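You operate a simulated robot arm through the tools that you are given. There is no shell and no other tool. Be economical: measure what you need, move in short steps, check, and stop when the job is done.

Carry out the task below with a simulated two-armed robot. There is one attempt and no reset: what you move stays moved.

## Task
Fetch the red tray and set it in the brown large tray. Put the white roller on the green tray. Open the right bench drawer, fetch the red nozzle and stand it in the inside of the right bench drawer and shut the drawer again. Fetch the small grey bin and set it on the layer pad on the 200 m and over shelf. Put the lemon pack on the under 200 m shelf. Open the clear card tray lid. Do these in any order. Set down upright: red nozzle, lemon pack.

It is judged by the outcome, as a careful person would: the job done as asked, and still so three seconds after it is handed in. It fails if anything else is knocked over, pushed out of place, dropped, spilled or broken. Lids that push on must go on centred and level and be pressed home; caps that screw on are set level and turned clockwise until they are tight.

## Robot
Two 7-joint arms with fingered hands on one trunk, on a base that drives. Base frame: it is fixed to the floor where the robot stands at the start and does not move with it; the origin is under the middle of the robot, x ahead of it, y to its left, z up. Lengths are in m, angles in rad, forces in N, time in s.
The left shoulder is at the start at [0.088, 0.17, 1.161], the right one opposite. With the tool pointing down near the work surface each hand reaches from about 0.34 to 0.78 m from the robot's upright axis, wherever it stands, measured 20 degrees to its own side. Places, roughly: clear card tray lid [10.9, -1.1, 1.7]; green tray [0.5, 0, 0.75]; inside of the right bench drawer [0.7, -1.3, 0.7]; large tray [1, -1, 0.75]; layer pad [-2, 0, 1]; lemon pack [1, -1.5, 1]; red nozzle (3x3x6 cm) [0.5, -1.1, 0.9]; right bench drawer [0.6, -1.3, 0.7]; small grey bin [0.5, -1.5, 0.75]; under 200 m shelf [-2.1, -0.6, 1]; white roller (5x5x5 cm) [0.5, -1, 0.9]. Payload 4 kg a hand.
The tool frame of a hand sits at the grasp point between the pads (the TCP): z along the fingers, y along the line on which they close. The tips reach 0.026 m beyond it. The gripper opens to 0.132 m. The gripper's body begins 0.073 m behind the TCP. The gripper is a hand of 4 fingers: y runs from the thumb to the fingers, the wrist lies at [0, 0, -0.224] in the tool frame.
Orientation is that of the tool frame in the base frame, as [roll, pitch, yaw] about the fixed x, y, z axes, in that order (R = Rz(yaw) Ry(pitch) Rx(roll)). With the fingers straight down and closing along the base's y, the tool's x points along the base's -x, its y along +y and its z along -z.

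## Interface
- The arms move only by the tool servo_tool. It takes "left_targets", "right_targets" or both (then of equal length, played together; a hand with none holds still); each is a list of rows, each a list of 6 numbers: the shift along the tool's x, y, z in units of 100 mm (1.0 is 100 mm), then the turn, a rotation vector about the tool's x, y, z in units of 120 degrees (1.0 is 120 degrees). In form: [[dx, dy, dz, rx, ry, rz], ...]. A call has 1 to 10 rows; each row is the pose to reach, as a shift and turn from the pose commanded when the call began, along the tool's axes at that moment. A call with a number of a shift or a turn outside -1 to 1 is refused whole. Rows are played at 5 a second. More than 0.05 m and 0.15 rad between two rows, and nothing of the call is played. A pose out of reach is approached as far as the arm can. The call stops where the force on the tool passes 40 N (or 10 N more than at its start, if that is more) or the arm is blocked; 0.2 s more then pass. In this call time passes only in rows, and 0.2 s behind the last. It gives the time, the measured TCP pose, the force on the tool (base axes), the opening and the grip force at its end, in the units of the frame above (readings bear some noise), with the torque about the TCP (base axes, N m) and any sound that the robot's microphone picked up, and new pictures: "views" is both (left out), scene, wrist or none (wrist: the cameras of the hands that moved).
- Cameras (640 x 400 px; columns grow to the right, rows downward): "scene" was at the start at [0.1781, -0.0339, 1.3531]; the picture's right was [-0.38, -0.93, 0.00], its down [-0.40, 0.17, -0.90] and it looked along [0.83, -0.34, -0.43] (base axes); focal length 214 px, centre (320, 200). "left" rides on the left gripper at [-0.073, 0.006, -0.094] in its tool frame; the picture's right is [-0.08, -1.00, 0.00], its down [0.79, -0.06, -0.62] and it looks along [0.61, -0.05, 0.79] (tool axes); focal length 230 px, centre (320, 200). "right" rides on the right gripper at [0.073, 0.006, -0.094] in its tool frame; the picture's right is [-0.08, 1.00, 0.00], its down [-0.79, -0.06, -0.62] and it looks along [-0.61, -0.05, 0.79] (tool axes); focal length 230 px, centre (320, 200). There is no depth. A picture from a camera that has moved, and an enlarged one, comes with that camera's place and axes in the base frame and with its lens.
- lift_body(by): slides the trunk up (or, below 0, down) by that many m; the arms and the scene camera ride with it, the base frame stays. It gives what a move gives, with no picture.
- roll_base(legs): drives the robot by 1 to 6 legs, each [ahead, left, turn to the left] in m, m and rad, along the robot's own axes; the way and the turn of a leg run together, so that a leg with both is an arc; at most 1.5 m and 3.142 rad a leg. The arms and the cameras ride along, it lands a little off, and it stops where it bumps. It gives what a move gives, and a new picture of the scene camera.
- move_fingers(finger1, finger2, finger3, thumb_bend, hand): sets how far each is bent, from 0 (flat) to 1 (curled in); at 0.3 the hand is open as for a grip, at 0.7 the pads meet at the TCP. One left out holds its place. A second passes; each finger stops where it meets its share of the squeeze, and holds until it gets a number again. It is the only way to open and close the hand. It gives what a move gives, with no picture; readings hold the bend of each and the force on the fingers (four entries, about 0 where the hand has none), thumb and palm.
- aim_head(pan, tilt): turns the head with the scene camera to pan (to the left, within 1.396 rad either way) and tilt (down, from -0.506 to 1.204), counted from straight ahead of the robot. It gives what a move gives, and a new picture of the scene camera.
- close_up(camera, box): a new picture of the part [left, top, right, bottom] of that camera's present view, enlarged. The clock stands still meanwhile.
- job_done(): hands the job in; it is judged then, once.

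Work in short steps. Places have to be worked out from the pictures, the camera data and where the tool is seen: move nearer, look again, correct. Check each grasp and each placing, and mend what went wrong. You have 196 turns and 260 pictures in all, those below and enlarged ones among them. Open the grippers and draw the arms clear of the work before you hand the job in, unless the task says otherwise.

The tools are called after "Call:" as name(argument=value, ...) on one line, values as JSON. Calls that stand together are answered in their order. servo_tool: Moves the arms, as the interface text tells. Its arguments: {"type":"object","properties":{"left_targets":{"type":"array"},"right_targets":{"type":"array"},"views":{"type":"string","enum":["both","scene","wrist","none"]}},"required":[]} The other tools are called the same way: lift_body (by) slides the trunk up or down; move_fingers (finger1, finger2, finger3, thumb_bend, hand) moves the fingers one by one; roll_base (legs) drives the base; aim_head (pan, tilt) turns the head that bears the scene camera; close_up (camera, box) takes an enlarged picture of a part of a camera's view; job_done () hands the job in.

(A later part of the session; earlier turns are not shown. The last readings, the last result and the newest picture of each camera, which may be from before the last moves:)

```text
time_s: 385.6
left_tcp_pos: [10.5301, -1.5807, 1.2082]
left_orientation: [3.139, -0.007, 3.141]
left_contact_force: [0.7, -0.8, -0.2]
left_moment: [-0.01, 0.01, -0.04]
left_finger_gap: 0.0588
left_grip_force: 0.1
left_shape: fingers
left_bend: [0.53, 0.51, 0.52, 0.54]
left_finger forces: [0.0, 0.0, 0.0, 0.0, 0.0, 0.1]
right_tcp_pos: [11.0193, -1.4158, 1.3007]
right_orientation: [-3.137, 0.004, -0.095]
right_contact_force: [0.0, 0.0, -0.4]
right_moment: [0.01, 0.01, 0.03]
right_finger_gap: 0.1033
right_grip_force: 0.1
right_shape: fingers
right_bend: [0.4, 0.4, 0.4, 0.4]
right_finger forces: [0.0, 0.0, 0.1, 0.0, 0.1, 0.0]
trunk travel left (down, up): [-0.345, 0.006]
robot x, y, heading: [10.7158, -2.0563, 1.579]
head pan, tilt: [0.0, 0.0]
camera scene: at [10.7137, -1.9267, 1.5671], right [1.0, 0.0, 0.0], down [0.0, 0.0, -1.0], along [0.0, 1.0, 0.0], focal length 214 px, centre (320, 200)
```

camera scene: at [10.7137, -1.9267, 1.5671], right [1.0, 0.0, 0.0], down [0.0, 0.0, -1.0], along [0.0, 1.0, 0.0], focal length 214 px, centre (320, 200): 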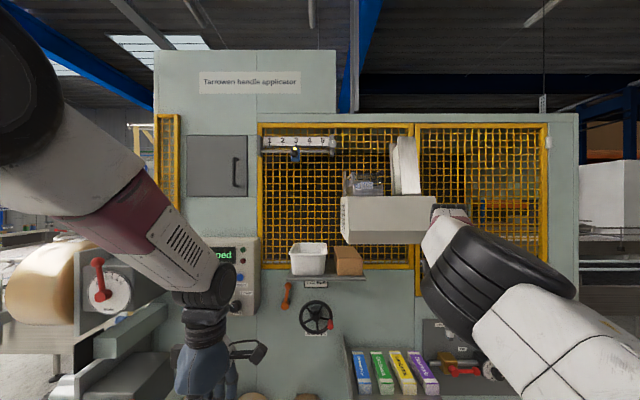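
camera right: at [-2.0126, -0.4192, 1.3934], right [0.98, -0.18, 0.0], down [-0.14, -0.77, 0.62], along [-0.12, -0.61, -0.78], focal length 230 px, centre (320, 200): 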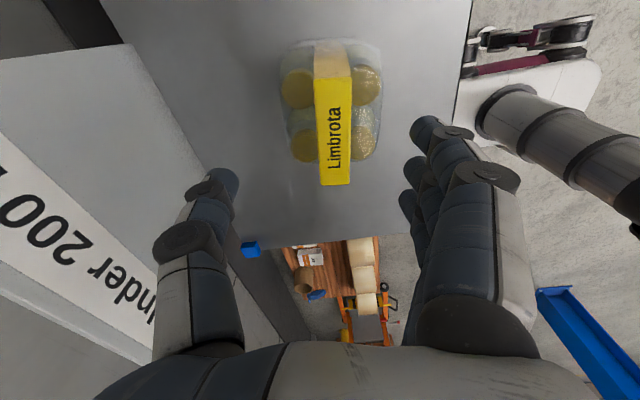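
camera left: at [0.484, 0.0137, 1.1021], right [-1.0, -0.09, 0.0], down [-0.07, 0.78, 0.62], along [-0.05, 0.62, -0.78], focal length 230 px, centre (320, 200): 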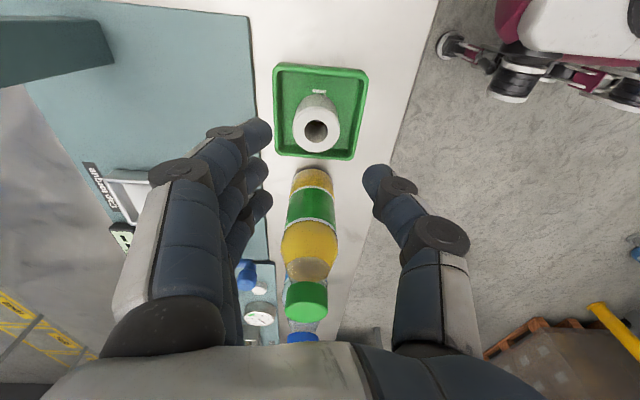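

Call:
close_up(camera="scene", box=[250, 120, 450, 290])

```text
2.35 times, centred on (350, 205) of scene
camera zoom: at [10.7137, -1.9267, 1.5671], right [1.0, 0.0, 0.0], down [0.0, 0.0, -1.0], along [0.0, 1.0, 0.0], focal length 505 px, centre (249, 188)
```

zoom: 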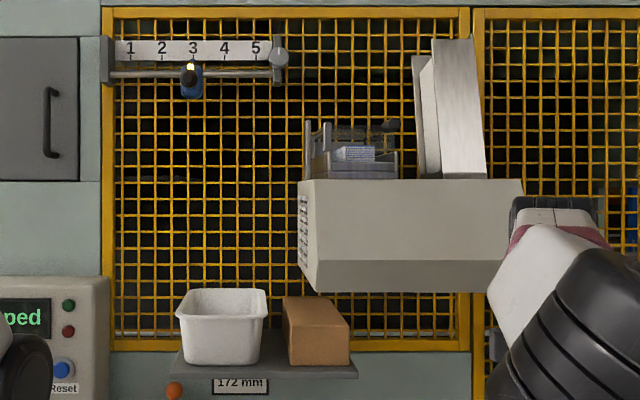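

The clear card tray sits on top of the beige unit at about (10.9, −1.1, 1.6–1.7). Pull the right hand back/out of the way and step closer to see the lid and hinge.

Call:
servo_tool(right_targets=[[0.2, 0.3, 0.2, 0, 0, 0], [0.4, 0.6, 0.4, 0, 0, 0], [0.6, 0.9, 0.6, 0, 0, 0], [0.8, 1.0, 0.9, 0, 0, 0]], left_targets=[[0, -0.3, 0, 0, 0, 0], [0, -0.6, 0, 0, 0, 0], [0, -0.8, 0, 0, 0, 0], [0, -0.8, 0, 0, 0, 0]], views="none")

Call:
roll_base(legs=[[0.2, 0, 0]])

Call:
aim_head(pan=-0.25, tilt=-0.05)

Call:
close_up(camera="scene", box=[220, 90, 420, 250])

```text
time_s: 386.6
left_tcp_pos: [10.5304, -1.6598, 1.2088]
left_orientation: [3.14, -0.005, -3.14]
left_contact_force: [-0.1, 0.4, 0.2]
left_moment: [-0.02, 0.0, -0.02]
left_finger_gap: 0.0587
left_grip_force: 0.0
left_shape: fingers
left_bend: [0.53, 0.51, 0.52, 0.54]
left_finger forces: [0.0, 0.0, 0.0, 0.0, 0.1, 0.0]
right_tcp_pos: [11.0972, -1.5241, 1.2052]
right_orientation: [3.14, 0.024, -0.124]
right_contact_force: [0.7, -0.2, -0.1]
right_moment: [-0.01, 0.02, 0.01]
right_finger_gap: 0.1031
right_grip_force: 0.0
right_shape: fingers
right_bend: [0.4, 0.4, 0.4, 0.4]
right_finger forces: [0.1, 0.1, 0.1, 0.0, 0.1, 0.0]
trunk travel left (down, up): [-0.345, 0.006]
robot x, y, heading: [10.712, -2.058, 1.573]
head pan, tilt: [0.0, 0.0]
```

```text
time_s: 388.2
left_tcp_pos: [10.5293, -1.4595, 1.2089]
left_orientation: [3.137, -0.007, -3.14]
left_contact_force: [0.4, 0.5, -0.6]
left_moment: [-0.05, 0.02, -0.02]
left_finger_gap: 0.0586
left_grip_force: 0.0
left_shape: fingers
left_bend: [0.53, 0.51, 0.52, 0.54]
left_finger forces: [0.0, 0.0, 0.1, 0.1, 0.0, 0.0]
right_tcp_pos: [11.0974, -1.3231, 1.2076]
right_orientation: [-3.139, 0.026, -0.124]
right_contact_force: [0.0, 0.7, 0.0]
right_moment: [-0.04, 0.02, 0.0]
right_finger_gap: 0.1033
right_grip_force: 0.0
right_shape: fingers
right_bend: [0.4, 0.4, 0.4, 0.4]
right_finger forces: [0.1, 0.0, 0.1, 0.1, 0.1, 0.0]
trunk travel left (down, up): [-0.345, 0.006]
robot x, y, heading: [10.7148, -1.8578, 1.576]
head pan, tilt: [0.0, 0.0]
camera scene: at [10.7132, -1.7247, 1.5671], right [1.0, 0.0, 0.0], down [0.0, 0.0, -1.0], along [0.0, 1.0, 0.0], focal length 214 px, centre (320, 200)
```

scene: 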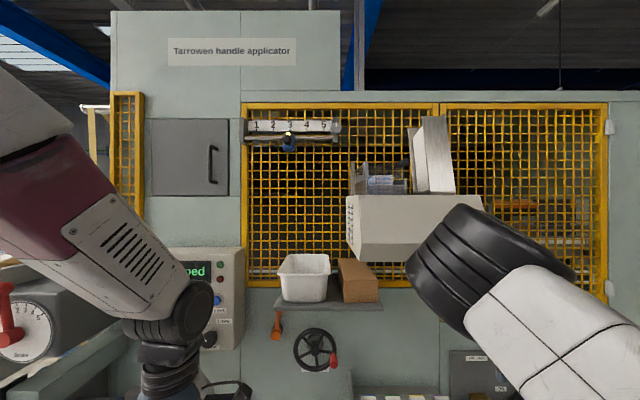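

```text
time_s: 389.0
left_tcp_pos: [10.5297, -1.4596, 1.2089]
left_orientation: [3.139, -0.009, -3.14]
left_contact_force: [0.0, 0.2, -0.2]
left_moment: [-0.02, -0.02, 0.01]
left_finger_gap: 0.0586
left_grip_force: 0.0
left_shape: fingers
left_bend: [0.53, 0.51, 0.52, 0.54]
left_finger forces: [0.0, 0.0, 0.0, 0.0, 0.0, 0.1]
right_tcp_pos: [11.1005, -1.323, 1.2074]
right_orientation: [-3.138, 0.03, -0.13]
right_contact_force: [-0.7, -0.6, 1.0]
right_moment: [-0.01, -0.03, -0.02]
right_finger_gap: 0.1034
right_grip_force: 0.0
right_shape: fingers
right_bend: [0.4, 0.4, 0.4, 0.4]
right_finger forces: [0.0, 0.0, 0.0, 0.1, 0.1, 0.0]
trunk travel left (down, up): [-0.345, 0.006]
robot x, y, heading: [10.7121, -1.8557, 1.575]
head pan, tilt: [-0.25, -0.051]
camera scene: at [10.7352, -1.7296, 1.5717], right [0.97, -0.24, 0.0], down [0.01, 0.05, -1.0], along [0.24, 0.97, 0.05], focal length 214 px, centre (320, 200)
```

scene: 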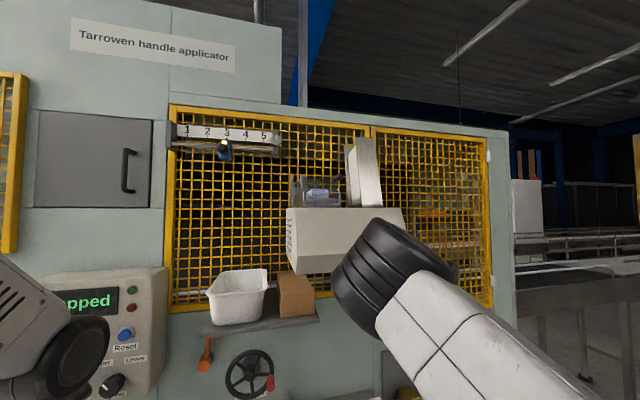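

```text
2.50 times, centred on (320, 170) of scene
camera zoom: at [10.7352, -1.7296, 1.5717], right [0.97, -0.24, 0.0], down [0.01, 0.05, -1.0], along [0.24, 0.97, 0.05], focal length 536 px, centre (320, 275)
```

zoom: 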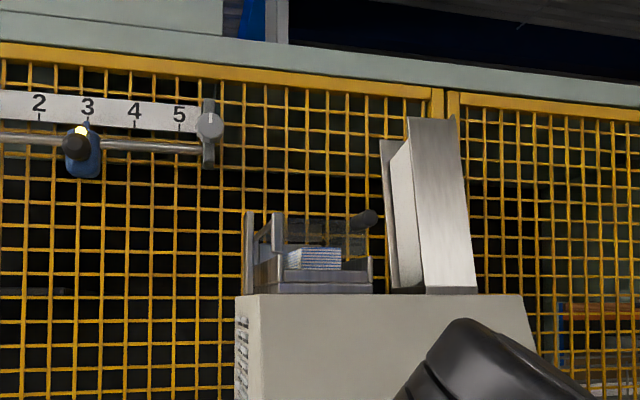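

The lid's free end has a dark knob at about (10.92, −1.17, 1.66); hinge side seems at left (x≈10.81). The left hand's camera will sit on top when it points forward, so I rotate the left hand to point at the machine and raise it.

Call:
servo_tool(left_targets=[[0, 0, -0.1, -0.041, -0.041, -0.041], [0, 0, -0.2, -0.082, -0.082, -0.082], [0, 0, -0.3, -0.123, -0.123, -0.123], [0, 0, -0.4, -0.164, -0.164, -0.164], [0, 0, -0.5, -0.205, -0.205, -0.205], [0, 0, -0.6, -0.246, -0.246, -0.246], [0, 0, -0.7, -0.287, -0.287, -0.287], [0, 0, -0.8, -0.328, -0.328, -0.328], [0, 0, -0.9, -0.369, -0.369, -0.369], [0, 0, -1.0, -0.41, -0.41, -0.41]], views="none")

Call:
servo_tool(left_targets=[[0, 0, 0, -0.041, -0.041, -0.041], [0, 0, 0, -0.082, -0.082, -0.082], [0, 0, 0, -0.123, -0.123, -0.123], [0, 0, 0, -0.167, -0.167, -0.167]], views="both")

```text
time_s: 391.2
left_tcp_pos: [10.5429, -1.36, 1.339]
left_orientation: [2.524, 1.07, -2.544]
left_contact_force: [-0.4, 0.7, -0.1]
left_moment: [0.0, 0.03, 0.04]
left_finger_gap: 0.0588
left_grip_force: 0.0
left_shape: fingers
left_bend: [0.53, 0.51, 0.52, 0.54]
left_finger forces: [0.0, 0.0, 0.0, 0.0, 0.0, 0.0]
left hand out of reach, approached as far as the arm can: row 6, 7, 8, 9, 10
right_tcp_pos: [11.1019, -1.3217, 1.2065]
right_orientation: [-3.141, 0.032, -0.13]
right_contact_force: [-0.1, 0.6, -0.4]
right_moment: [-0.02, 0.02, 0.01]
right_finger_gap: 0.1029
right_grip_force: 0.1
right_shape: fingers
right_bend: [0.4, 0.4, 0.4, 0.4]
right_finger forces: [0.1, 0.0, 0.0, 0.0, 0.0, 0.0]
trunk travel left (down, up): [-0.345, 0.006]
robot x, y, heading: [10.7148, -1.8553, 1.573]
head pan, tilt: [-0.25, -0.051]
```

```text
refused: row 4 steps farther than a row can; nothing moved
```

Too close to the body to fold the wrist. Back the base 0.2 m and finish the rotation.

Call:
roll_base(legs=[[-0.2, 0, 0]])

Call:
servo_tool(left_targets=[[0, 0, 0, -0.04, -0.04, -0.04], [0, 0, 0, -0.08, -0.08, -0.08], [0, 0, 0, -0.12, -0.12, -0.12], [0, 0, 0, -0.145, -0.145, -0.145], [0, 0, 0, -0.167, -0.167, -0.167]], views="none")

Call:
servo_tool(left_targets=[[-0.2, 0, 0.3, 0, 0, 0], [-0.4, 0, 0.6, 0, 0, 0], [-0.6, 0, 0.9, 0, 0, 0], [-0.8, 0, 1.0, 0, 0, 0]], views="both")

```text
time_s: 392.8
left_tcp_pos: [10.5413, -1.5649, 1.3397]
left_orientation: [2.522, 1.072, -2.543]
left_contact_force: [0.1, -0.6, 0.0]
left_moment: [0.02, 0.01, 0.0]
left_finger_gap: 0.0588
left_grip_force: 0.2
left_shape: fingers
left_bend: [0.53, 0.51, 0.52, 0.54]
left_finger forces: [0.1, 0.0, 0.0, 0.0, 0.0, 0.0]
right_tcp_pos: [11.0997, -1.5241, 1.2073]
right_orientation: [3.141, 0.029, -0.13]
right_contact_force: [0.8, -0.3, 0.1]
right_moment: [0.01, 0.0, 0.01]
right_finger_gap: 0.1033
right_grip_force: 0.1
right_shape: fingers
right_bend: [0.4, 0.4, 0.4, 0.4]
right_finger forces: [0.0, 0.0, 0.0, 0.0, 0.0, 0.1]
trunk travel left (down, up): [-0.345, 0.006]
robot x, y, heading: [10.7137, -2.0595, 1.577]
head pan, tilt: [-0.25, -0.051]
camera scene: at [10.7357, -1.9305, 1.5717], right [0.97, -0.24, 0.0], down [0.01, 0.05, -1.0], along [0.24, 0.97, 0.05], focal length 214 px, centre (320, 200)
```

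scene: 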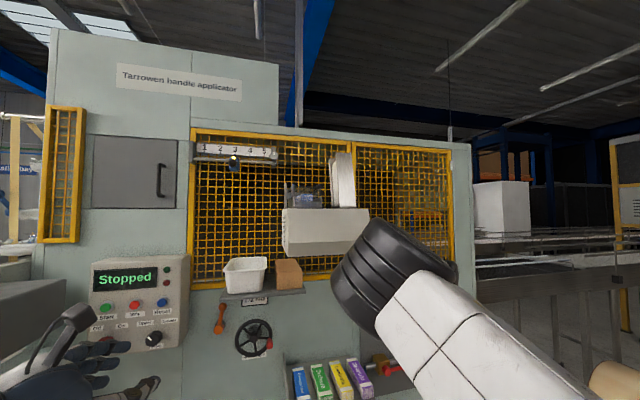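

```text
time_s: 394.0
left_tcp_pos: [10.5412, -1.5392, 1.4004]
left_orientation: [2.741, 1.541, -1.974]
left_contact_force: [0.0, -0.2, 0.5]
left_moment: [-0.01, 0.01, -0.01]
left_finger_gap: 0.059
left_grip_force: 0.1
left_shape: fingers
left_bend: [0.53, 0.51, 0.52, 0.54]
left_finger forces: [0.0, 0.0, 0.1, 0.1, 0.0, 0.0]
left hand out of reach, approached as far as the arm can: row 1, 2, 3, 4, 5
right_tcp_pos: [11.1009, -1.5231, 1.2062]
right_orientation: [-3.139, 0.031, -0.128]
right_contact_force: [0.3, 0.6, 0.1]
right_moment: [-0.01, -0.01, -0.06]
right_finger_gap: 0.1034
right_grip_force: 0.0
right_shape: fingers
right_bend: [0.4, 0.4, 0.4, 0.4]
right_finger forces: [0.1, 0.0, 0.1, 0.1, 0.0, 0.0]
trunk travel left (down, up): [-0.345, 0.006]
robot x, y, heading: [10.7164, -2.0551, 1.575]
head pan, tilt: [-0.25, -0.051]
```

```text
time_s: 395.0
left_tcp_pos: [10.5419, -1.4395, 1.4809]
left_orientation: [1.476, 1.564, 3.048]
left_contact_force: [1.1, -0.3, -0.7]
left_moment: [0.01, 0.04, 0.01]
left_finger_gap: 0.0585
left_grip_force: 0.0
left_shape: fingers
left_bend: [0.53, 0.51, 0.52, 0.54]
left_finger forces: [0.1, 0.0, 0.0, 0.1, 0.0, 0.0]
right_tcp_pos: [11.1009, -1.5244, 1.2062]
right_orientation: [-3.139, 0.03, -0.129]
right_contact_force: [0.3, 0.3, 0.6]
right_moment: [0.0, 0.01, -0.04]
right_finger_gap: 0.1034
right_grip_force: 0.0
right_shape: fingers
right_bend: [0.4, 0.4, 0.4, 0.4]
right_finger forces: [0.0, 0.0, 0.1, 0.0, 0.0, 0.0]
trunk travel left (down, up): [-0.345, 0.006]
robot x, y, heading: [10.7154, -2.0561, 1.578]
head pan, tilt: [-0.25, -0.051]
camera scene: at [10.7359, -1.9302, 1.5717], right [0.97, -0.24, 0.0], down [0.01, 0.05, -1.0], along [0.24, 0.97, 0.05], focal length 214 px, centre (320, 200)
camera left: at [10.537, -1.5329, 1.5537], right [1.0, 0.0, 0.07], down [0.06, -0.62, -0.79], along [0.04, 0.79, -0.61], focal length 230 px, centre (320, 200)
```

scene: 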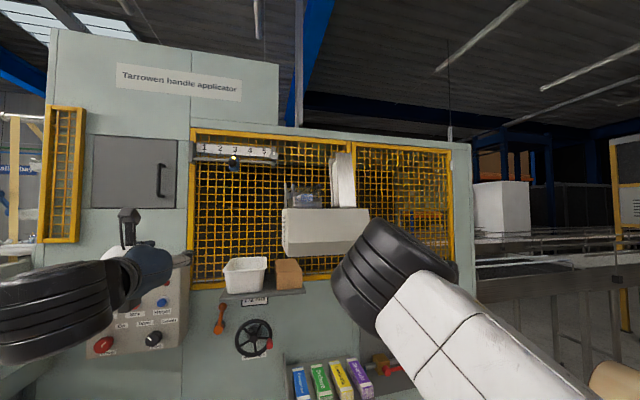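
left: 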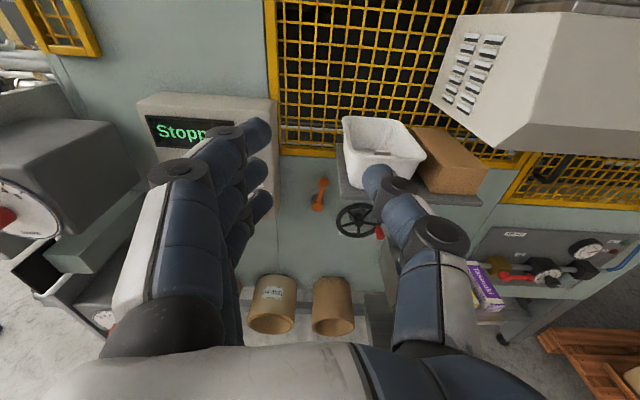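

The left hand points at the machine. Shift the base right 0.3 m and raise the hand to look down on the card tray.

Call:
servo_tool(left_targets=[[-0.4, 0, 0, 0, 0, 0], [-0.8, 0, 0, 0, 0, 0], [-1.0, 0, 0, 0, 0, 0]], views="none")

Call:
servo_tool(left_targets=[[-0.4, 0, 0, 0, 0, 0], [-0.8, 0, 0, 0, 0, 0], [-1.0, 0, 0, 0, 0, 0]], views="none")

Call:
roll_base(legs=[[0, -0.32, 0]])

Call:
close_up(camera="left", box=[0, 0, 640, 400])

```text
time_s: 395.8
left_tcp_pos: [10.5427, -1.4385, 1.5807]
left_orientation: [1.526, 1.564, 3.097]
left_contact_force: [0.3, -0.5, -0.3]
left_moment: [-0.01, 0.03, 0.02]
left_finger_gap: 0.0591
left_grip_force: 0.0
left_shape: fingers
left_bend: [0.53, 0.51, 0.52, 0.54]
left_finger forces: [0.0, 0.0, 0.0, 0.0, 0.0, 0.0]
right_tcp_pos: [11.101, -1.5232, 1.2063]
right_orientation: [-3.139, 0.032, -0.13]
right_contact_force: [-0.1, -0.2, 0.0]
right_moment: [-0.01, 0.01, 0.01]
right_finger_gap: 0.1032
right_grip_force: 0.0
right_shape: fingers
right_bend: [0.4, 0.4, 0.4, 0.4]
right_finger forces: [0.0, 0.0, 0.0, 0.1, 0.0, 0.0]
trunk travel left (down, up): [-0.345, 0.006]
robot x, y, heading: [10.7159, -2.0587, 1.573]
head pan, tilt: [-0.25, -0.051]
```

```text
time_s: 396.6
left_tcp_pos: [10.543, -1.4394, 1.6795]
left_orientation: [1.547, 1.563, 3.12]
left_contact_force: [-0.5, 0.7, 0.1]
left_moment: [0.03, 0.01, -0.02]
left_finger_gap: 0.0591
left_grip_force: 0.0
left_shape: fingers
left_bend: [0.53, 0.51, 0.52, 0.54]
left_finger forces: [0.1, 0.1, 0.0, 0.0, 0.0, 0.0]
right_tcp_pos: [11.1005, -1.5239, 1.2063]
right_orientation: [-3.14, 0.03, -0.129]
right_contact_force: [0.5, 0.6, 0.7]
right_moment: [0.02, 0.02, 0.01]
right_finger_gap: 0.1032
right_grip_force: 0.1
right_shape: fingers
right_bend: [0.4, 0.4, 0.4, 0.4]
right_finger forces: [0.0, 0.0, 0.0, 0.0, 0.0, 0.0]
trunk travel left (down, up): [-0.345, 0.006]
robot x, y, heading: [10.7132, -2.0568, 1.574]
head pan, tilt: [-0.25, -0.051]
```

```text
time_s: 400.0
left_tcp_pos: [10.8571, -1.4383, 1.6802]
left_orientation: [1.494, 1.561, 3.069]
left_contact_force: [-0.2, -0.5, -0.6]
left_moment: [-0.01, -0.01, 0.01]
left_finger_gap: 0.0589
left_grip_force: 0.1
left_shape: fingers
left_bend: [0.53, 0.51, 0.52, 0.54]
left_finger forces: [0.0, 0.0, 0.0, 0.0, 0.1, 0.0]
right_tcp_pos: [11.417, -1.5222, 1.2066]
right_orientation: [-3.14, 0.032, -0.128]
right_contact_force: [0.4, 0.5, 0.3]
right_moment: [0.03, -0.02, 0.0]
right_finger_gap: 0.103
right_grip_force: 0.0
right_shape: fingers
right_bend: [0.4, 0.4, 0.4, 0.4]
right_finger forces: [0.0, 0.0, 0.0, 0.0, 0.1, 0.0]
trunk travel left (down, up): [-0.345, 0.006]
robot x, y, heading: [11.0301, -2.0606, 1.578]
head pan, tilt: [-0.25, -0.051]
camera scene: at [11.0516, -1.9283, 1.5716], right [0.97, -0.24, 0.0], down [0.01, 0.05, -1.0], along [0.24, 0.97, 0.05], focal length 214 px, centre (320, 200)
```

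scene: 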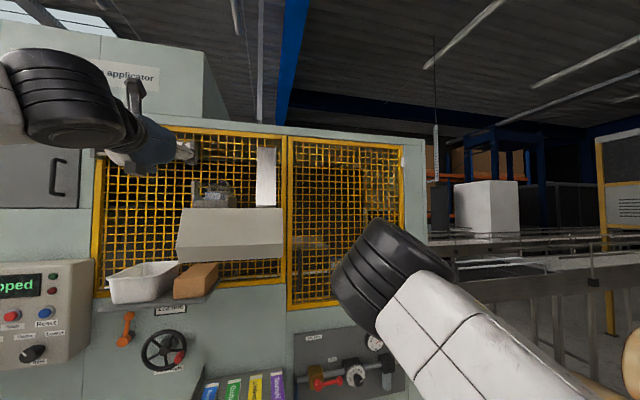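

```text
1.00 times, centred on (320, 200) of left (not enlarged: the box is as wide or as high as the picture)
camera zoom: at [10.8528, -1.5322, 1.7532], right [1.0, 0.0, 0.07], down [0.06, -0.62, -0.79], along [0.04, 0.79, -0.61], focal length 230 px, centre (320, 200)
```

zoom: 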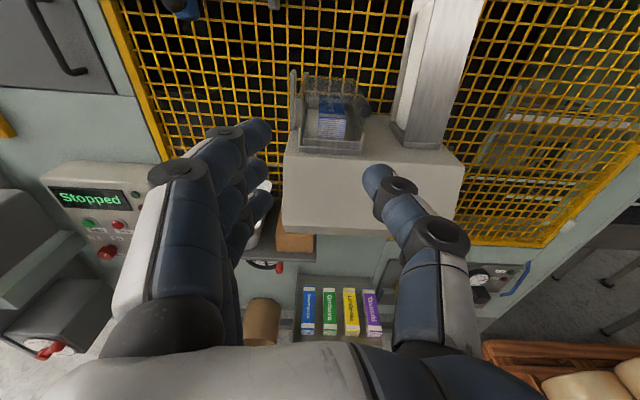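

Now I can see the tray from above. Zoom in.

Call:
close_up(camera="left", box=[270, 50, 400, 170])

Call:
close_up(camera="scene", box=[170, 140, 290, 230])

```text
3.33 times, centred on (335, 110) of left
camera zoom: at [10.8528, -1.5322, 1.7532], right [1.0, 0.0, 0.07], down [0.06, -0.62, -0.79], along [0.04, 0.79, -0.61], focal length 767 px, centre (270, 500)
```

zoom: 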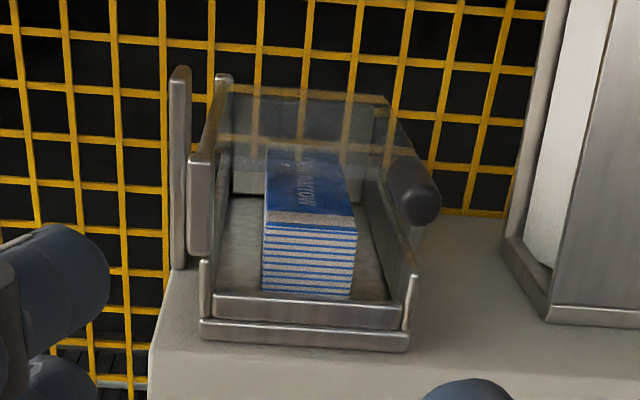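

```text
4.44 times, centred on (230, 185) of scene
camera zoom: at [11.0516, -1.9283, 1.5716], right [0.97, -0.24, 0.0], down [0.01, 0.05, -1.0], along [0.24, 0.97, 0.05], focal length 953 px, centre (720, 267)
```

zoom: 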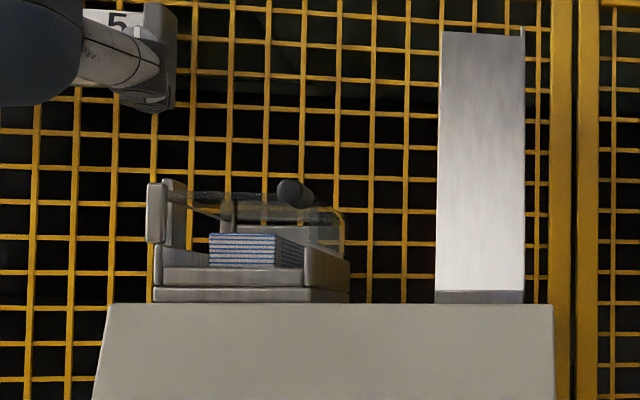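

The lid hinges along its left edge (x≈10.832, z≈1.66) with a bar handle on the right edge, centre ≈ (10.918, −1.19, 1.661), running along y. I'll pinch the handle between thumb and middle finger, curling the other fingers out of the way.

Call:
move_fingers(hand="left", finger1=1.0, finger2=0.5, finger3=1.0, thumb_bend=0.5)

Call:
servo_tool(left_targets=[[0.03, -0.2, 0.2, 0, 0, 0], [0.06, -0.4, 0.5, 0, 0, 0], [0.1, -0.61, 0.8, 0, 0, 0]], views="both")

```text
time_s: 401.0
left_tcp_pos: [10.8572, -1.4384, 1.6802]
left_orientation: [1.495, 1.564, 3.07]
left_contact_force: [0.4, -1.2, -0.5]
left_moment: [-0.02, -0.02, 0.02]
left_finger_gap: 0.0473
left_grip_force: 0.1
left_shape: fingers
left_bend: [1.0, 0.5, 1.0, 0.5]
left_finger forces: [0.1, 0.0, 0.1, 0.0, 0.0, 0.0]
right_tcp_pos: [11.4161, -1.5215, 1.208]
right_orientation: [-3.14, 0.031, -0.129]
right_contact_force: [-0.8, 0.4, -0.2]
right_moment: [-0.02, -0.01, 0.04]
right_finger_gap: 0.1034
right_grip_force: 0.1
right_shape: fingers
right_bend: [0.4, 0.4, 0.4, 0.4]
right_finger forces: [0.0, 0.0, 0.0, 0.0, 0.0, 0.0]
trunk travel left (down, up): [-0.345, 0.006]
robot x, y, heading: [11.034, -2.0554, 1.574]
head pan, tilt: [-0.25, -0.051]
```

```text
time_s: 401.8
left_tcp_pos: [10.9218, -1.3574, 1.6686]
left_orientation: [1.523, 1.562, 3.099]
left_contact_force: [1.1, -0.3, -0.1]
left_moment: [-0.03, -0.04, 0.01]
left_finger_gap: 0.0472
left_grip_force: 0.1
left_shape: fingers
left_bend: [1.0, 0.5, 1.0, 0.5]
left_finger forces: [0.0, 0.0, 0.0, 0.0, 0.0, 0.0]
right_tcp_pos: [11.417, -1.5203, 1.2052]
right_orientation: [-3.14, 0.032, -0.13]
right_contact_force: [0.1, -0.3, 0.4]
right_moment: [-0.02, 0.05, 0.02]
right_finger_gap: 0.103
right_grip_force: 0.0
right_shape: fingers
right_bend: [0.4, 0.4, 0.4, 0.4]
right_finger forces: [0.1, 0.1, 0.0, 0.0, 0.0, 0.0]
trunk travel left (down, up): [-0.345, 0.006]
robot x, y, heading: [11.0318, -2.0553, 1.571]
head pan, tilt: [-0.25, -0.051]
camera scene: at [11.0534, -1.9274, 1.5715], right [0.97, -0.24, 0.0], down [0.01, 0.05, -1.0], along [0.24, 0.97, 0.05], focal length 214 px, centre (320, 200)
camera left: at [10.9163, -1.4509, 1.7417], right [1.0, 0.0, 0.07], down [0.06, -0.62, -0.79], along [0.04, 0.79, -0.61], focal length 230 px, centre (320, 200)
```

scene: 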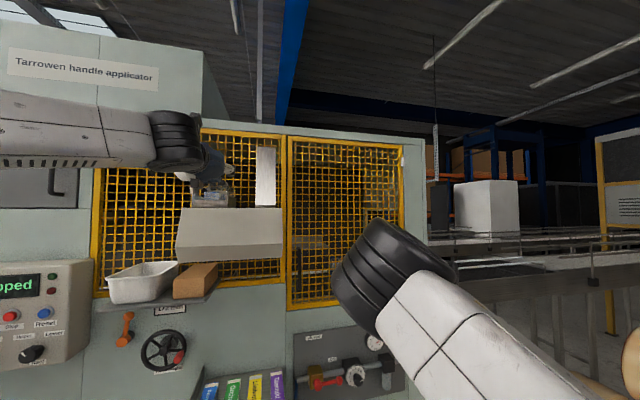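
left: 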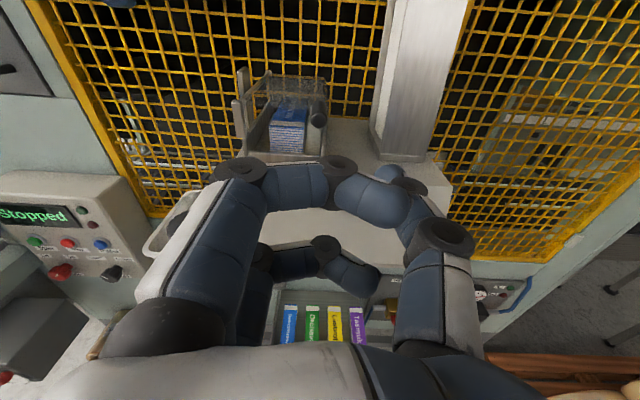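

Curled fingers only reach the TCP plane, while the pinching tips reach ~2.6 cm further, so a fingertip pinch on the handle's front end works. Advance 0.1 m first.

Call:
servo_tool(left_targets=[[0.0, 0.02, 0.3, 0, 0, 0], [0.0, 0.03, 0.6, 0, 0, 0], [0.02, 0.03, 0.9, 0, 0, 0]], views="wrist")

Call:
close_up(camera="scene", box=[130, 120, 290, 230])

```text
time_s: 402.6
left_tcp_pos: [10.9169, -1.2663, 1.6684]
left_orientation: [1.521, 1.562, 3.095]
left_contact_force: [-0.3, -0.2, -0.2]
left_moment: [0.02, 0.0, 0.02]
left_finger_gap: 0.0472
left_grip_force: 0.1
left_shape: fingers
left_bend: [1.0, 0.5, 1.0, 0.5]
left_finger forces: [0.0, 0.1, 0.0, 0.1, 0.0, 0.0]
right_tcp_pos: [11.4175, -1.5214, 1.2058]
right_orientation: [-3.141, 0.031, -0.129]
right_contact_force: [-0.7, 0.0, 0.4]
right_moment: [-0.08, -0.01, 0.05]
right_finger_gap: 0.1031
right_grip_force: 0.1
right_shape: fingers
right_bend: [0.4, 0.4, 0.4, 0.4]
right_finger forces: [0.0, 0.0, 0.1, 0.0, 0.0, 0.0]
trunk travel left (down, up): [-0.345, 0.006]
robot x, y, heading: [11.0317, -2.0582, 1.574]
head pan, tilt: [-0.25, -0.051]
camera left: at [10.9116, -1.3601, 1.741], right [1.0, 0.0, 0.07], down [0.06, -0.62, -0.79], along [0.04, 0.79, -0.61], focal length 230 px, centre (320, 200)
```

left: 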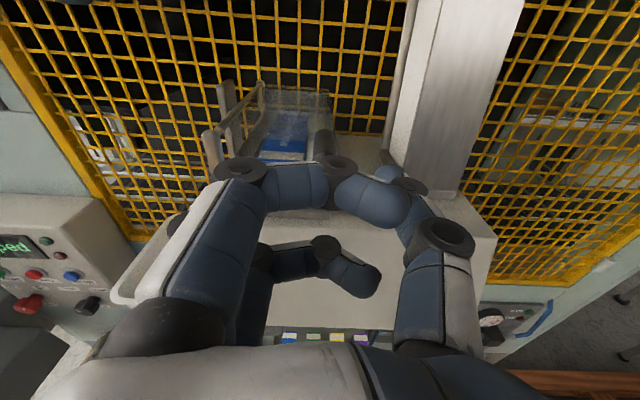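

```text
3.64 times, centred on (210, 175) of scene
camera zoom: at [11.0524, -1.9268, 1.5715], right [0.97, -0.24, 0.0], down [0.01, 0.05, -1.0], along [0.24, 0.97, 0.05], focal length 780 px, centre (720, 291)
```

zoom: 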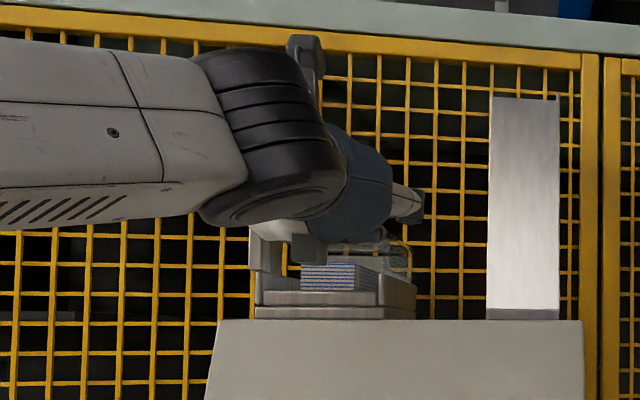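

Handle visible straight ahead. Advance 3.7 cm and pinch with finger 2 and thumb.

Call:
servo_tool(left_targets=[[0.02, -0.02, 0.2, 0, 0, 0], [0.02, -0.02, 0.38, 0, 0, 0]], views="none")

Call:
move_fingers(hand="left", finger2=0.74, thumb_bend=0.74)

Call:
close_up(camera="left", box=[160, 50, 480, 250])

```text
time_s: 403.2
left_tcp_pos: [10.9177, -1.2287, 1.6647]
left_orientation: [1.514, 1.563, 3.088]
left_contact_force: [0.1, -0.2, 0.5]
left_moment: [-0.02, 0.01, 0.0]
left_finger_gap: 0.0476
left_grip_force: 0.0
left_shape: fingers
left_bend: [1.0, 0.5, 1.0, 0.5]
left_finger forces: [0.0, 0.1, 0.1, 0.0, 0.0, 0.0]
right_tcp_pos: [11.4161, -1.5214, 1.2045]
right_orientation: [-3.138, 0.031, -0.129]
right_contact_force: [0.3, 0.5, 0.7]
right_moment: [0.04, 0.01, 0.01]
right_finger_gap: 0.1031
right_grip_force: 0.0
right_shape: fingers
right_bend: [0.4, 0.4, 0.4, 0.4]
right_finger forces: [0.0, 0.0, 0.1, 0.0, 0.0, 0.0]
trunk travel left (down, up): [-0.345, 0.006]
robot x, y, heading: [11.0315, -2.0544, 1.579]
head pan, tilt: [-0.25, -0.051]
```

```text
time_s: 404.2
left_tcp_pos: [10.9186, -1.2312, 1.6685]
left_orientation: [1.23, 1.562, 2.803]
left_contact_force: [3.2, -1.9, 5.4]
left_moment: [0.17, -0.04, -0.08]
left_finger_gap: 0.0388
left_grip_force: 5.3
left_shape: fingers
left_bend: [1.0, 0.72, 1.0, 0.7]
left_finger forces: [0.0, 4.7, 0.0, 0.1, 6.9, 0.0]
right_tcp_pos: [11.4165, -1.5222, 1.2076]
right_orientation: [-3.137, 0.032, -0.129]
right_contact_force: [-0.1, 0.0, -0.7]
right_moment: [0.0, -0.02, -0.02]
right_finger_gap: 0.1032
right_grip_force: 0.1
right_shape: fingers
right_bend: [0.4, 0.4, 0.4, 0.4]
right_finger forces: [0.0, 0.0, 0.0, 0.0, 0.0, 0.0]
trunk travel left (down, up): [-0.345, 0.006]
robot x, y, heading: [11.031, -2.0592, 1.574]
head pan, tilt: [-0.25, -0.051]
```

```text
2.00 times, centred on (320, 150) of left
camera zoom: at [10.9142, -1.3256, 1.7406], right [1.0, 0.0, 0.07], down [0.06, -0.61, -0.79], along [0.04, 0.79, -0.61], focal length 460 px, centre (320, 300)
```

zoom: 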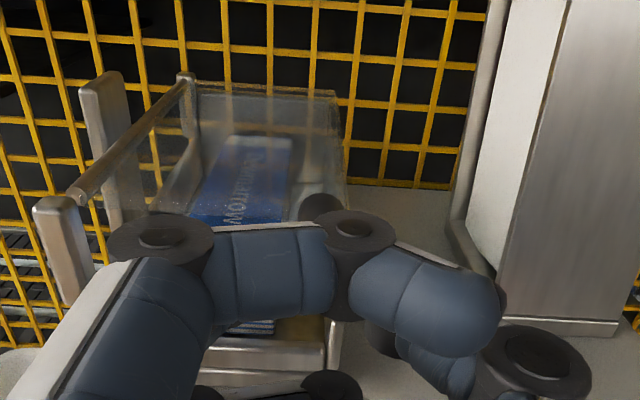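

Thumb and finger 2 grip the handle lightly. Lift along the start of the arc (hinge ≈ (10.842, 1.672)) and check.

Call:
servo_tool(left_targets=[[-0.1, 0.0, 0, 0, 0, 0], [-0.2, 0.01, 0, 0, 0, 0], [-0.3, 0.03, 0, 0, 0, 0], [-0.4, 0.06, 0, 0, 0, 0]], views="wrist")

Call:
close_up(camera="scene", box=[130, 120, 290, 230])

```text
time_s: 405.2
left_tcp_pos: [10.8966, -1.2387, 1.6841]
left_orientation: [1.234, 1.565, 2.809]
left_contact_force: [-0.3, -0.5, 0.2]
left_moment: [-0.02, -0.01, -0.02]
left_finger_gap: 0.0383
left_grip_force: 0.1
left_shape: fingers
left_bend: [1.0, 0.73, 1.0, 0.72]
left_finger forces: [0.1, 0.0, 0.0, 0.0, 0.0, 0.0]
left hand out of reach, approached as far as the arm can: row 2, 3, 4
right_tcp_pos: [11.4126, -1.5229, 1.2075]
right_orientation: [-3.139, 0.03, -0.128]
right_contact_force: [-0.7, -0.8, 0.7]
right_moment: [0.01, -0.01, -0.01]
right_finger_gap: 0.1033
right_grip_force: 0.1
right_shape: fingers
right_bend: [0.4, 0.4, 0.4, 0.4]
right_finger forces: [0.0, 0.0, 0.0, 0.0, 0.0, 0.0]
trunk travel left (down, up): [-0.345, 0.006]
robot x, y, heading: [11.0318, -2.0531, 1.578]
head pan, tilt: [-0.25, -0.051]
camera left: at [10.8911, -1.3323, 1.7578], right [1.0, 0.0, 0.07], down [0.06, -0.61, -0.79], along [0.04, 0.79, -0.61], focal length 230 px, centre (320, 200)
```

left: 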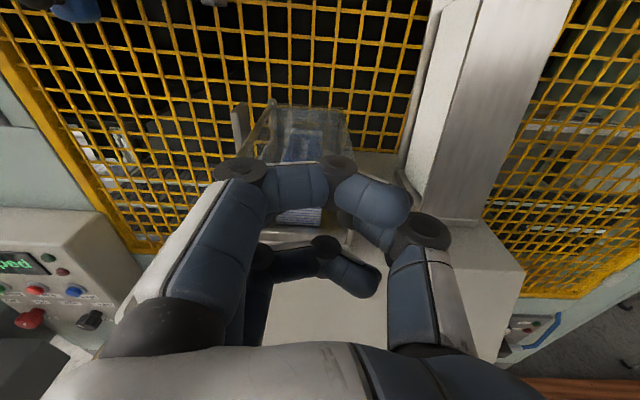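

```text
3.64 times, centred on (210, 175) of scene
camera zoom: at [11.0489, -1.9301, 1.5719], right [0.97, -0.24, 0.0], down [0.01, 0.05, -1.0], along [0.24, 0.97, 0.05], focal length 780 px, centre (720, 291)
```

zoom: 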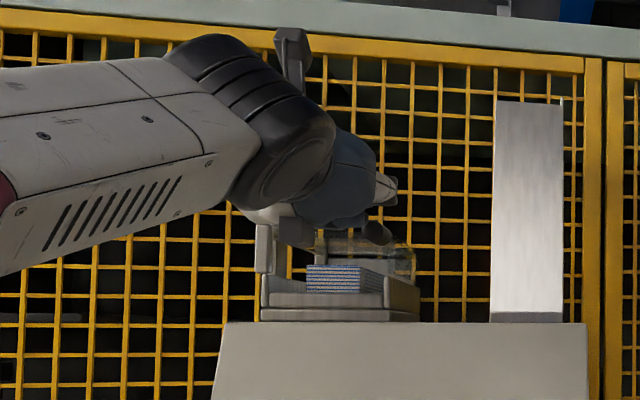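

The arm ran out of reach and the pinch slipped (lid still closed). Pull the hand back, then drive the base closer to gain reach.

Call:
move_fingers(hand="left", finger2=0.5, thumb_bend=0.5)

Call:
servo_tool(left_targets=[[0, 0, -0.4, 0, 0, 0], [0, 0, -0.8, 0, 0, 0], [0, 0, -1.0, 0, 0, 0]], views="none")

Call:
servo_tool(left_targets=[[0, 0, -0.4, 0, 0, 0], [0, 0, -0.8, 0, 0, 0], [0, 0, -1.0, 0, 0, 0]], views="none")

Call:
roll_base(legs=[[0.2, 0, 0]])

Call:
close_up(camera="left", box=[160, 50, 480, 250])

```text
time_s: 406.2
left_tcp_pos: [10.8989, -1.2366, 1.6844]
left_orientation: [1.474, 1.564, 3.046]
left_contact_force: [0.7, -0.7, -0.7]
left_moment: [-0.01, -0.01, -0.04]
left_finger_gap: 0.0475
left_grip_force: 0.1
left_shape: fingers
left_bend: [1.0, 0.5, 1.0, 0.5]
left_finger forces: [0.0, 0.1, 0.1, 0.0, 0.0, 0.0]
right_tcp_pos: [11.4156, -1.5214, 1.2072]
right_orientation: [-3.14, 0.031, -0.13]
right_contact_force: [0.2, 0.2, -0.4]
right_moment: [0.0, 0.02, 0.0]
right_finger_gap: 0.1033
right_grip_force: 0.1
right_shape: fingers
right_bend: [0.4, 0.4, 0.4, 0.4]
right_finger forces: [0.1, 0.0, 0.0, 0.1, 0.0, 0.1]
trunk travel left (down, up): [-0.345, 0.006]
robot x, y, heading: [11.0302, -2.0544, 1.574]
head pan, tilt: [-0.25, -0.051]
```

```text
time_s: 407.0
left_tcp_pos: [10.8995, -1.3388, 1.6852]
left_orientation: [1.259, 1.564, 2.834]
left_contact_force: [0.0, -0.8, 0.8]
left_moment: [0.03, -0.01, -0.03]
left_finger_gap: 0.0472
left_grip_force: 0.1
left_shape: fingers
left_bend: [1.0, 0.5, 1.0, 0.5]
left_finger forces: [0.1, 0.0, 0.0, 0.1, 0.0, 0.1]
right_tcp_pos: [11.4151, -1.5227, 1.2079]
right_orientation: [-3.139, 0.031, -0.128]
right_contact_force: [-0.1, -0.7, 0.1]
right_moment: [-0.03, 0.02, 0.01]
right_finger_gap: 0.1033
right_grip_force: 0.1
right_shape: fingers
right_bend: [0.4, 0.4, 0.4, 0.4]
right_finger forces: [0.0, 0.0, 0.1, 0.0, 0.1, 0.0]
trunk travel left (down, up): [-0.345, 0.006]
robot x, y, heading: [11.0327, -2.0581, 1.578]
head pan, tilt: [-0.25, -0.051]
```

```text
time_s: 407.8
left_tcp_pos: [10.9017, -1.3775, 1.6854]
left_orientation: [1.393, 1.562, 2.966]
left_contact_force: [-0.1, -0.2, -0.2]
left_moment: [0.02, 0.02, 0.02]
left_finger_gap: 0.0474
left_grip_force: 0.0
left_shape: fingers
left_bend: [1.0, 0.5, 1.0, 0.5]
left_finger forces: [0.0, 0.0, 0.1, 0.0, 0.1, 0.0]
left hand out of reach, approached as far as the arm can: row 2, 3
right_tcp_pos: [11.4162, -1.5223, 1.206]
right_orientation: [-3.138, 0.031, -0.13]
right_contact_force: [0.3, 0.0, -0.8]
right_moment: [0.01, -0.02, 0.0]
right_finger_gap: 0.1033
right_grip_force: 0.0
right_shape: fingers
right_bend: [0.4, 0.4, 0.4, 0.4]
right_finger forces: [0.1, 0.0, 0.0, 0.0, 0.0, 0.1]
trunk travel left (down, up): [-0.345, 0.006]
robot x, y, heading: [11.0305, -2.0561, 1.575]
head pan, tilt: [-0.25, -0.051]
```

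```text
time_s: 409.4
left_tcp_pos: [10.8935, -1.1777, 1.6854]
left_orientation: [1.067, 1.565, 2.643]
left_contact_force: [-13.2, -9.7, 4.5]
left_moment: [-0.34, 0.25, -0.59]
left_finger_gap: 0.0477
left_grip_force: 8.5
left_shape: fingers
left_bend: [1.0, 0.5, 1.0, 0.5]
left_finger forces: [0.0, 0.0, 16.8, 0.0, 0.0, 0.0]
right_tcp_pos: [11.4113, -1.3208, 1.2091]
right_orientation: [-3.138, 0.026, -0.128]
right_contact_force: [0.2, 0.2, -0.3]
right_moment: [0.0, -0.02, 0.0]
right_finger_gap: 0.1032
right_grip_force: 0.1
right_shape: fingers
right_bend: [0.4, 0.4, 0.4, 0.4]
right_finger forces: [0.0, 0.0, 0.0, 0.0, 0.1, 0.0]
trunk travel left (down, up): [-0.345, 0.006]
robot x, y, heading: [11.0301, -1.8523, 1.574]
head pan, tilt: [-0.25, -0.051]
camera scene: at [11.0465, -1.7293, 1.5719], right [0.97, -0.24, 0.0], down [0.01, 0.05, -1.0], along [0.24, 0.97, 0.05], focal length 214 px, centre (320, 200)
```

scene: 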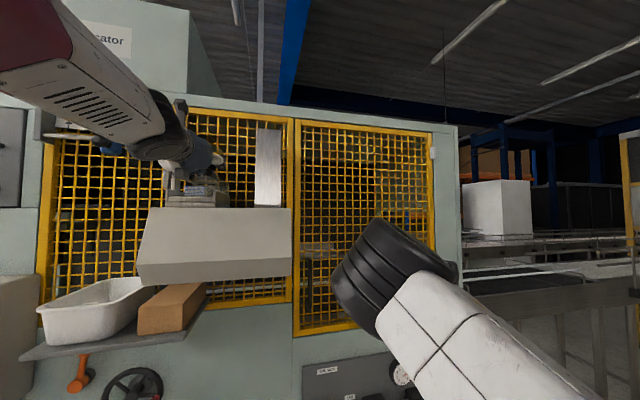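

```text
2.00 times, centred on (320, 150) of left
camera zoom: at [10.8887, -1.2721, 1.7586], right [1.0, 0.01, 0.07], down [0.06, -0.61, -0.79], along [0.04, 0.79, -0.61], focal length 460 px, centre (320, 300)
```

zoom: 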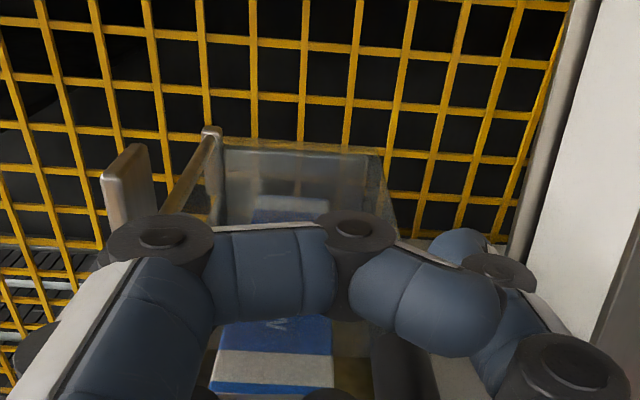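

The retract had hit its limit, so the advance pushed the hand into the tray front. Back the base off 0.1 m right away and look.

Call:
roll_base(legs=[[-0.1, 0, 0]])

Call:
close_up(camera="left", box=[160, 30, 480, 230])

Call:
close_up(camera="scene", box=[130, 100, 310, 230])

```text
time_s: 410.5
left_tcp_pos: [10.8992, -1.2757, 1.6837]
left_orientation: [1.434, 1.565, 3.012]
left_contact_force: [0.0, 0.5, 0.2]
left_moment: [-0.01, 0.0, 0.0]
left_finger_gap: 0.0475
left_grip_force: 0.1
left_shape: fingers
left_bend: [1.0, 0.5, 1.0, 0.5]
left_finger forces: [0.0, 0.0, 0.0, 0.0, 0.0, 0.0]
right_tcp_pos: [11.4164, -1.4206, 1.206]
right_orientation: [-3.14, 0.032, -0.129]
right_contact_force: [-0.2, -0.4, 1.0]
right_moment: [0.0, -0.01, 0.0]
right_finger_gap: 0.1032
right_grip_force: 0.0
right_shape: fingers
right_bend: [0.4, 0.4, 0.4, 0.4]
right_finger forces: [0.0, 0.0, 0.1, 0.0, 0.0, 0.0]
trunk travel left (down, up): [-0.345, 0.006]
robot x, y, heading: [11.0352, -1.9549, 1.575]
head pan, tilt: [-0.25, -0.051]
camera scene: at [11.0507, -1.8272, 1.5716], right [0.97, -0.24, 0.0], down [0.01, 0.05, -1.0], along [0.24, 0.97, 0.05], focal length 214 px, centre (320, 200)
```

scene: 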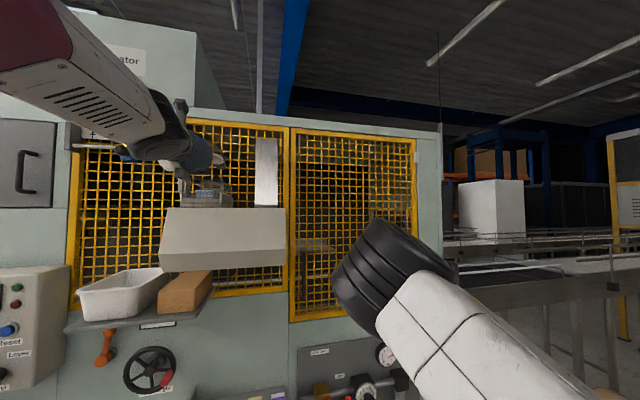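

```text
2.00 times, centred on (320, 130) of left
camera zoom: at [10.8938, -1.3695, 1.7579], right [1.0, 0.0, 0.07], down [0.06, -0.62, -0.79], along [0.04, 0.79, -0.61], focal length 460 px, centre (320, 340)
```

zoom: 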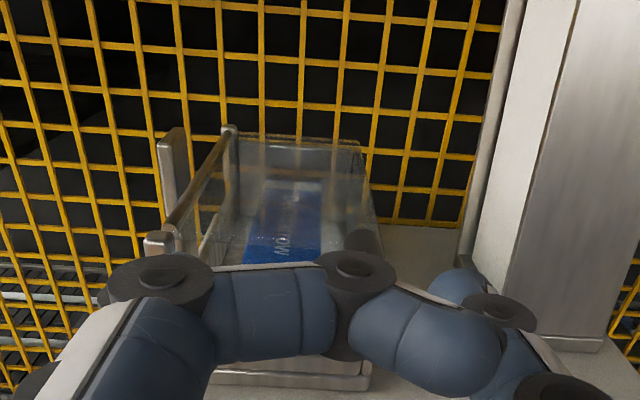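

```text
3.08 times, centred on (220, 165) of scene
camera zoom: at [11.0507, -1.8272, 1.5716], right [0.97, -0.24, 0.0], down [0.01, 0.05, -1.0], along [0.24, 0.97, 0.05], focal length 660 px, centre (628, 308)
```

zoom: 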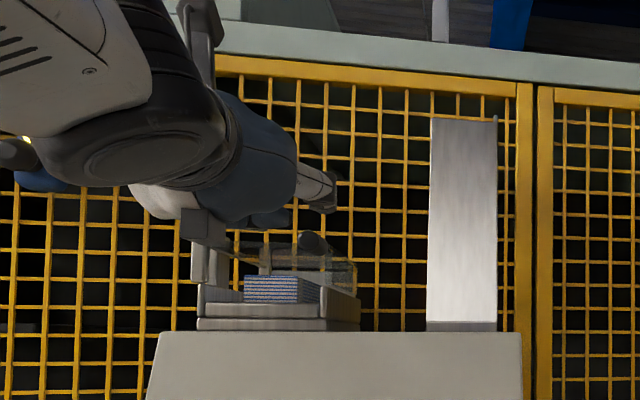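

Tray and cards are unharmed. The reach window is narrow, so I align x/z here, then approach mainly with the base.

Call:
servo_tool(left_targets=[[0.08, -0.1, 0, 0, 0, 0], [0.17, -0.19, 0, 0, 0, 0]], views="none")

Call:
roll_base(legs=[[0.03, 0, 0]])

Call:
close_up(camera="left", box=[160, 30, 480, 230])

```text
time_s: 411.3
left_tcp_pos: [10.8923, -1.2756, 1.6788]
left_orientation: [-1.428, 1.52, 0.157]
left_contact_force: [-0.3, 0.3, 0.4]
left_moment: [0.05, 0.0, -0.01]
left_finger_gap: 0.0475
left_grip_force: 0.0
left_shape: fingers
left_bend: [1.0, 0.5, 1.0, 0.5]
left_finger forces: [0.1, 0.0, 0.1, 0.0, 0.0, 0.1]
right_tcp_pos: [11.4165, -1.4202, 1.2063]
right_orientation: [-3.14, 0.033, -0.131]
right_contact_force: [0.6, -0.1, 0.0]
right_moment: [0.03, -0.02, -0.02]
right_finger_gap: 0.103
right_grip_force: 0.0
right_shape: fingers
right_bend: [0.4, 0.4, 0.4, 0.4]
right_finger forces: [0.1, 0.1, 0.1, 0.0, 0.1, 0.0]
trunk travel left (down, up): [-0.345, 0.006]
robot x, y, heading: [11.0283, -1.9522, 1.575]
head pan, tilt: [-0.25, -0.051]
stopped in row 2 (left hand): the arm was blocked; the commanded pose is now the measured one
```

```text
time_s: 412.1
left_tcp_pos: [10.8915, -1.248, 1.679]
left_orientation: [-1.408, 1.518, 0.179]
left_contact_force: [0.1, -0.1, 0.0]
left_moment: [0.02, -0.03, 0.0]
left_finger_gap: 0.0476
left_grip_force: 0.1
left_shape: fingers
left_bend: [1.0, 0.5, 1.0, 0.5]
left_finger forces: [0.0, 0.0, 0.0, 0.0, 0.0, 0.0]
right_tcp_pos: [11.4156, -1.3914, 1.2063]
right_orientation: [-3.142, 0.031, -0.131]
right_contact_force: [0.2, -0.6, -0.2]
right_moment: [0.0, 0.0, 0.02]
right_finger_gap: 0.1034
right_grip_force: 0.1
right_shape: fingers
right_bend: [0.4, 0.4, 0.4, 0.4]
right_finger forces: [0.0, 0.0, 0.1, 0.0, 0.0, 0.0]
trunk travel left (down, up): [-0.345, 0.006]
robot x, y, heading: [11.0327, -1.9273, 1.577]
head pan, tilt: [-0.25, -0.051]
camera scene: at [11.0506, -1.7985, 1.5718], right [0.97, -0.24, 0.0], down [0.01, 0.05, -1.0], along [0.24, 0.97, 0.05], focal length 214 px, centre (320, 200)
```

scene: 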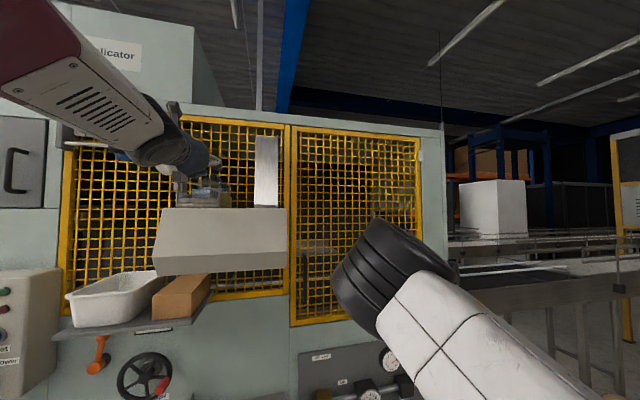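

```text
2.00 times, centred on (320, 130) of left
camera zoom: at [10.8832, -1.3428, 1.7517], right [0.99, 0.01, 0.13], down [0.11, -0.61, -0.79], along [0.07, 0.79, -0.6], focal length 460 px, centre (320, 340)
```

zoom: 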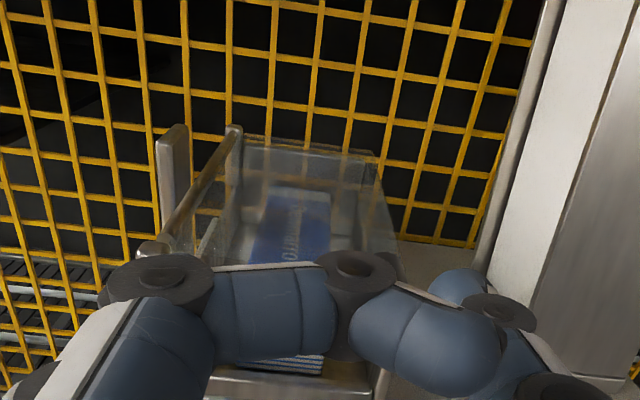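

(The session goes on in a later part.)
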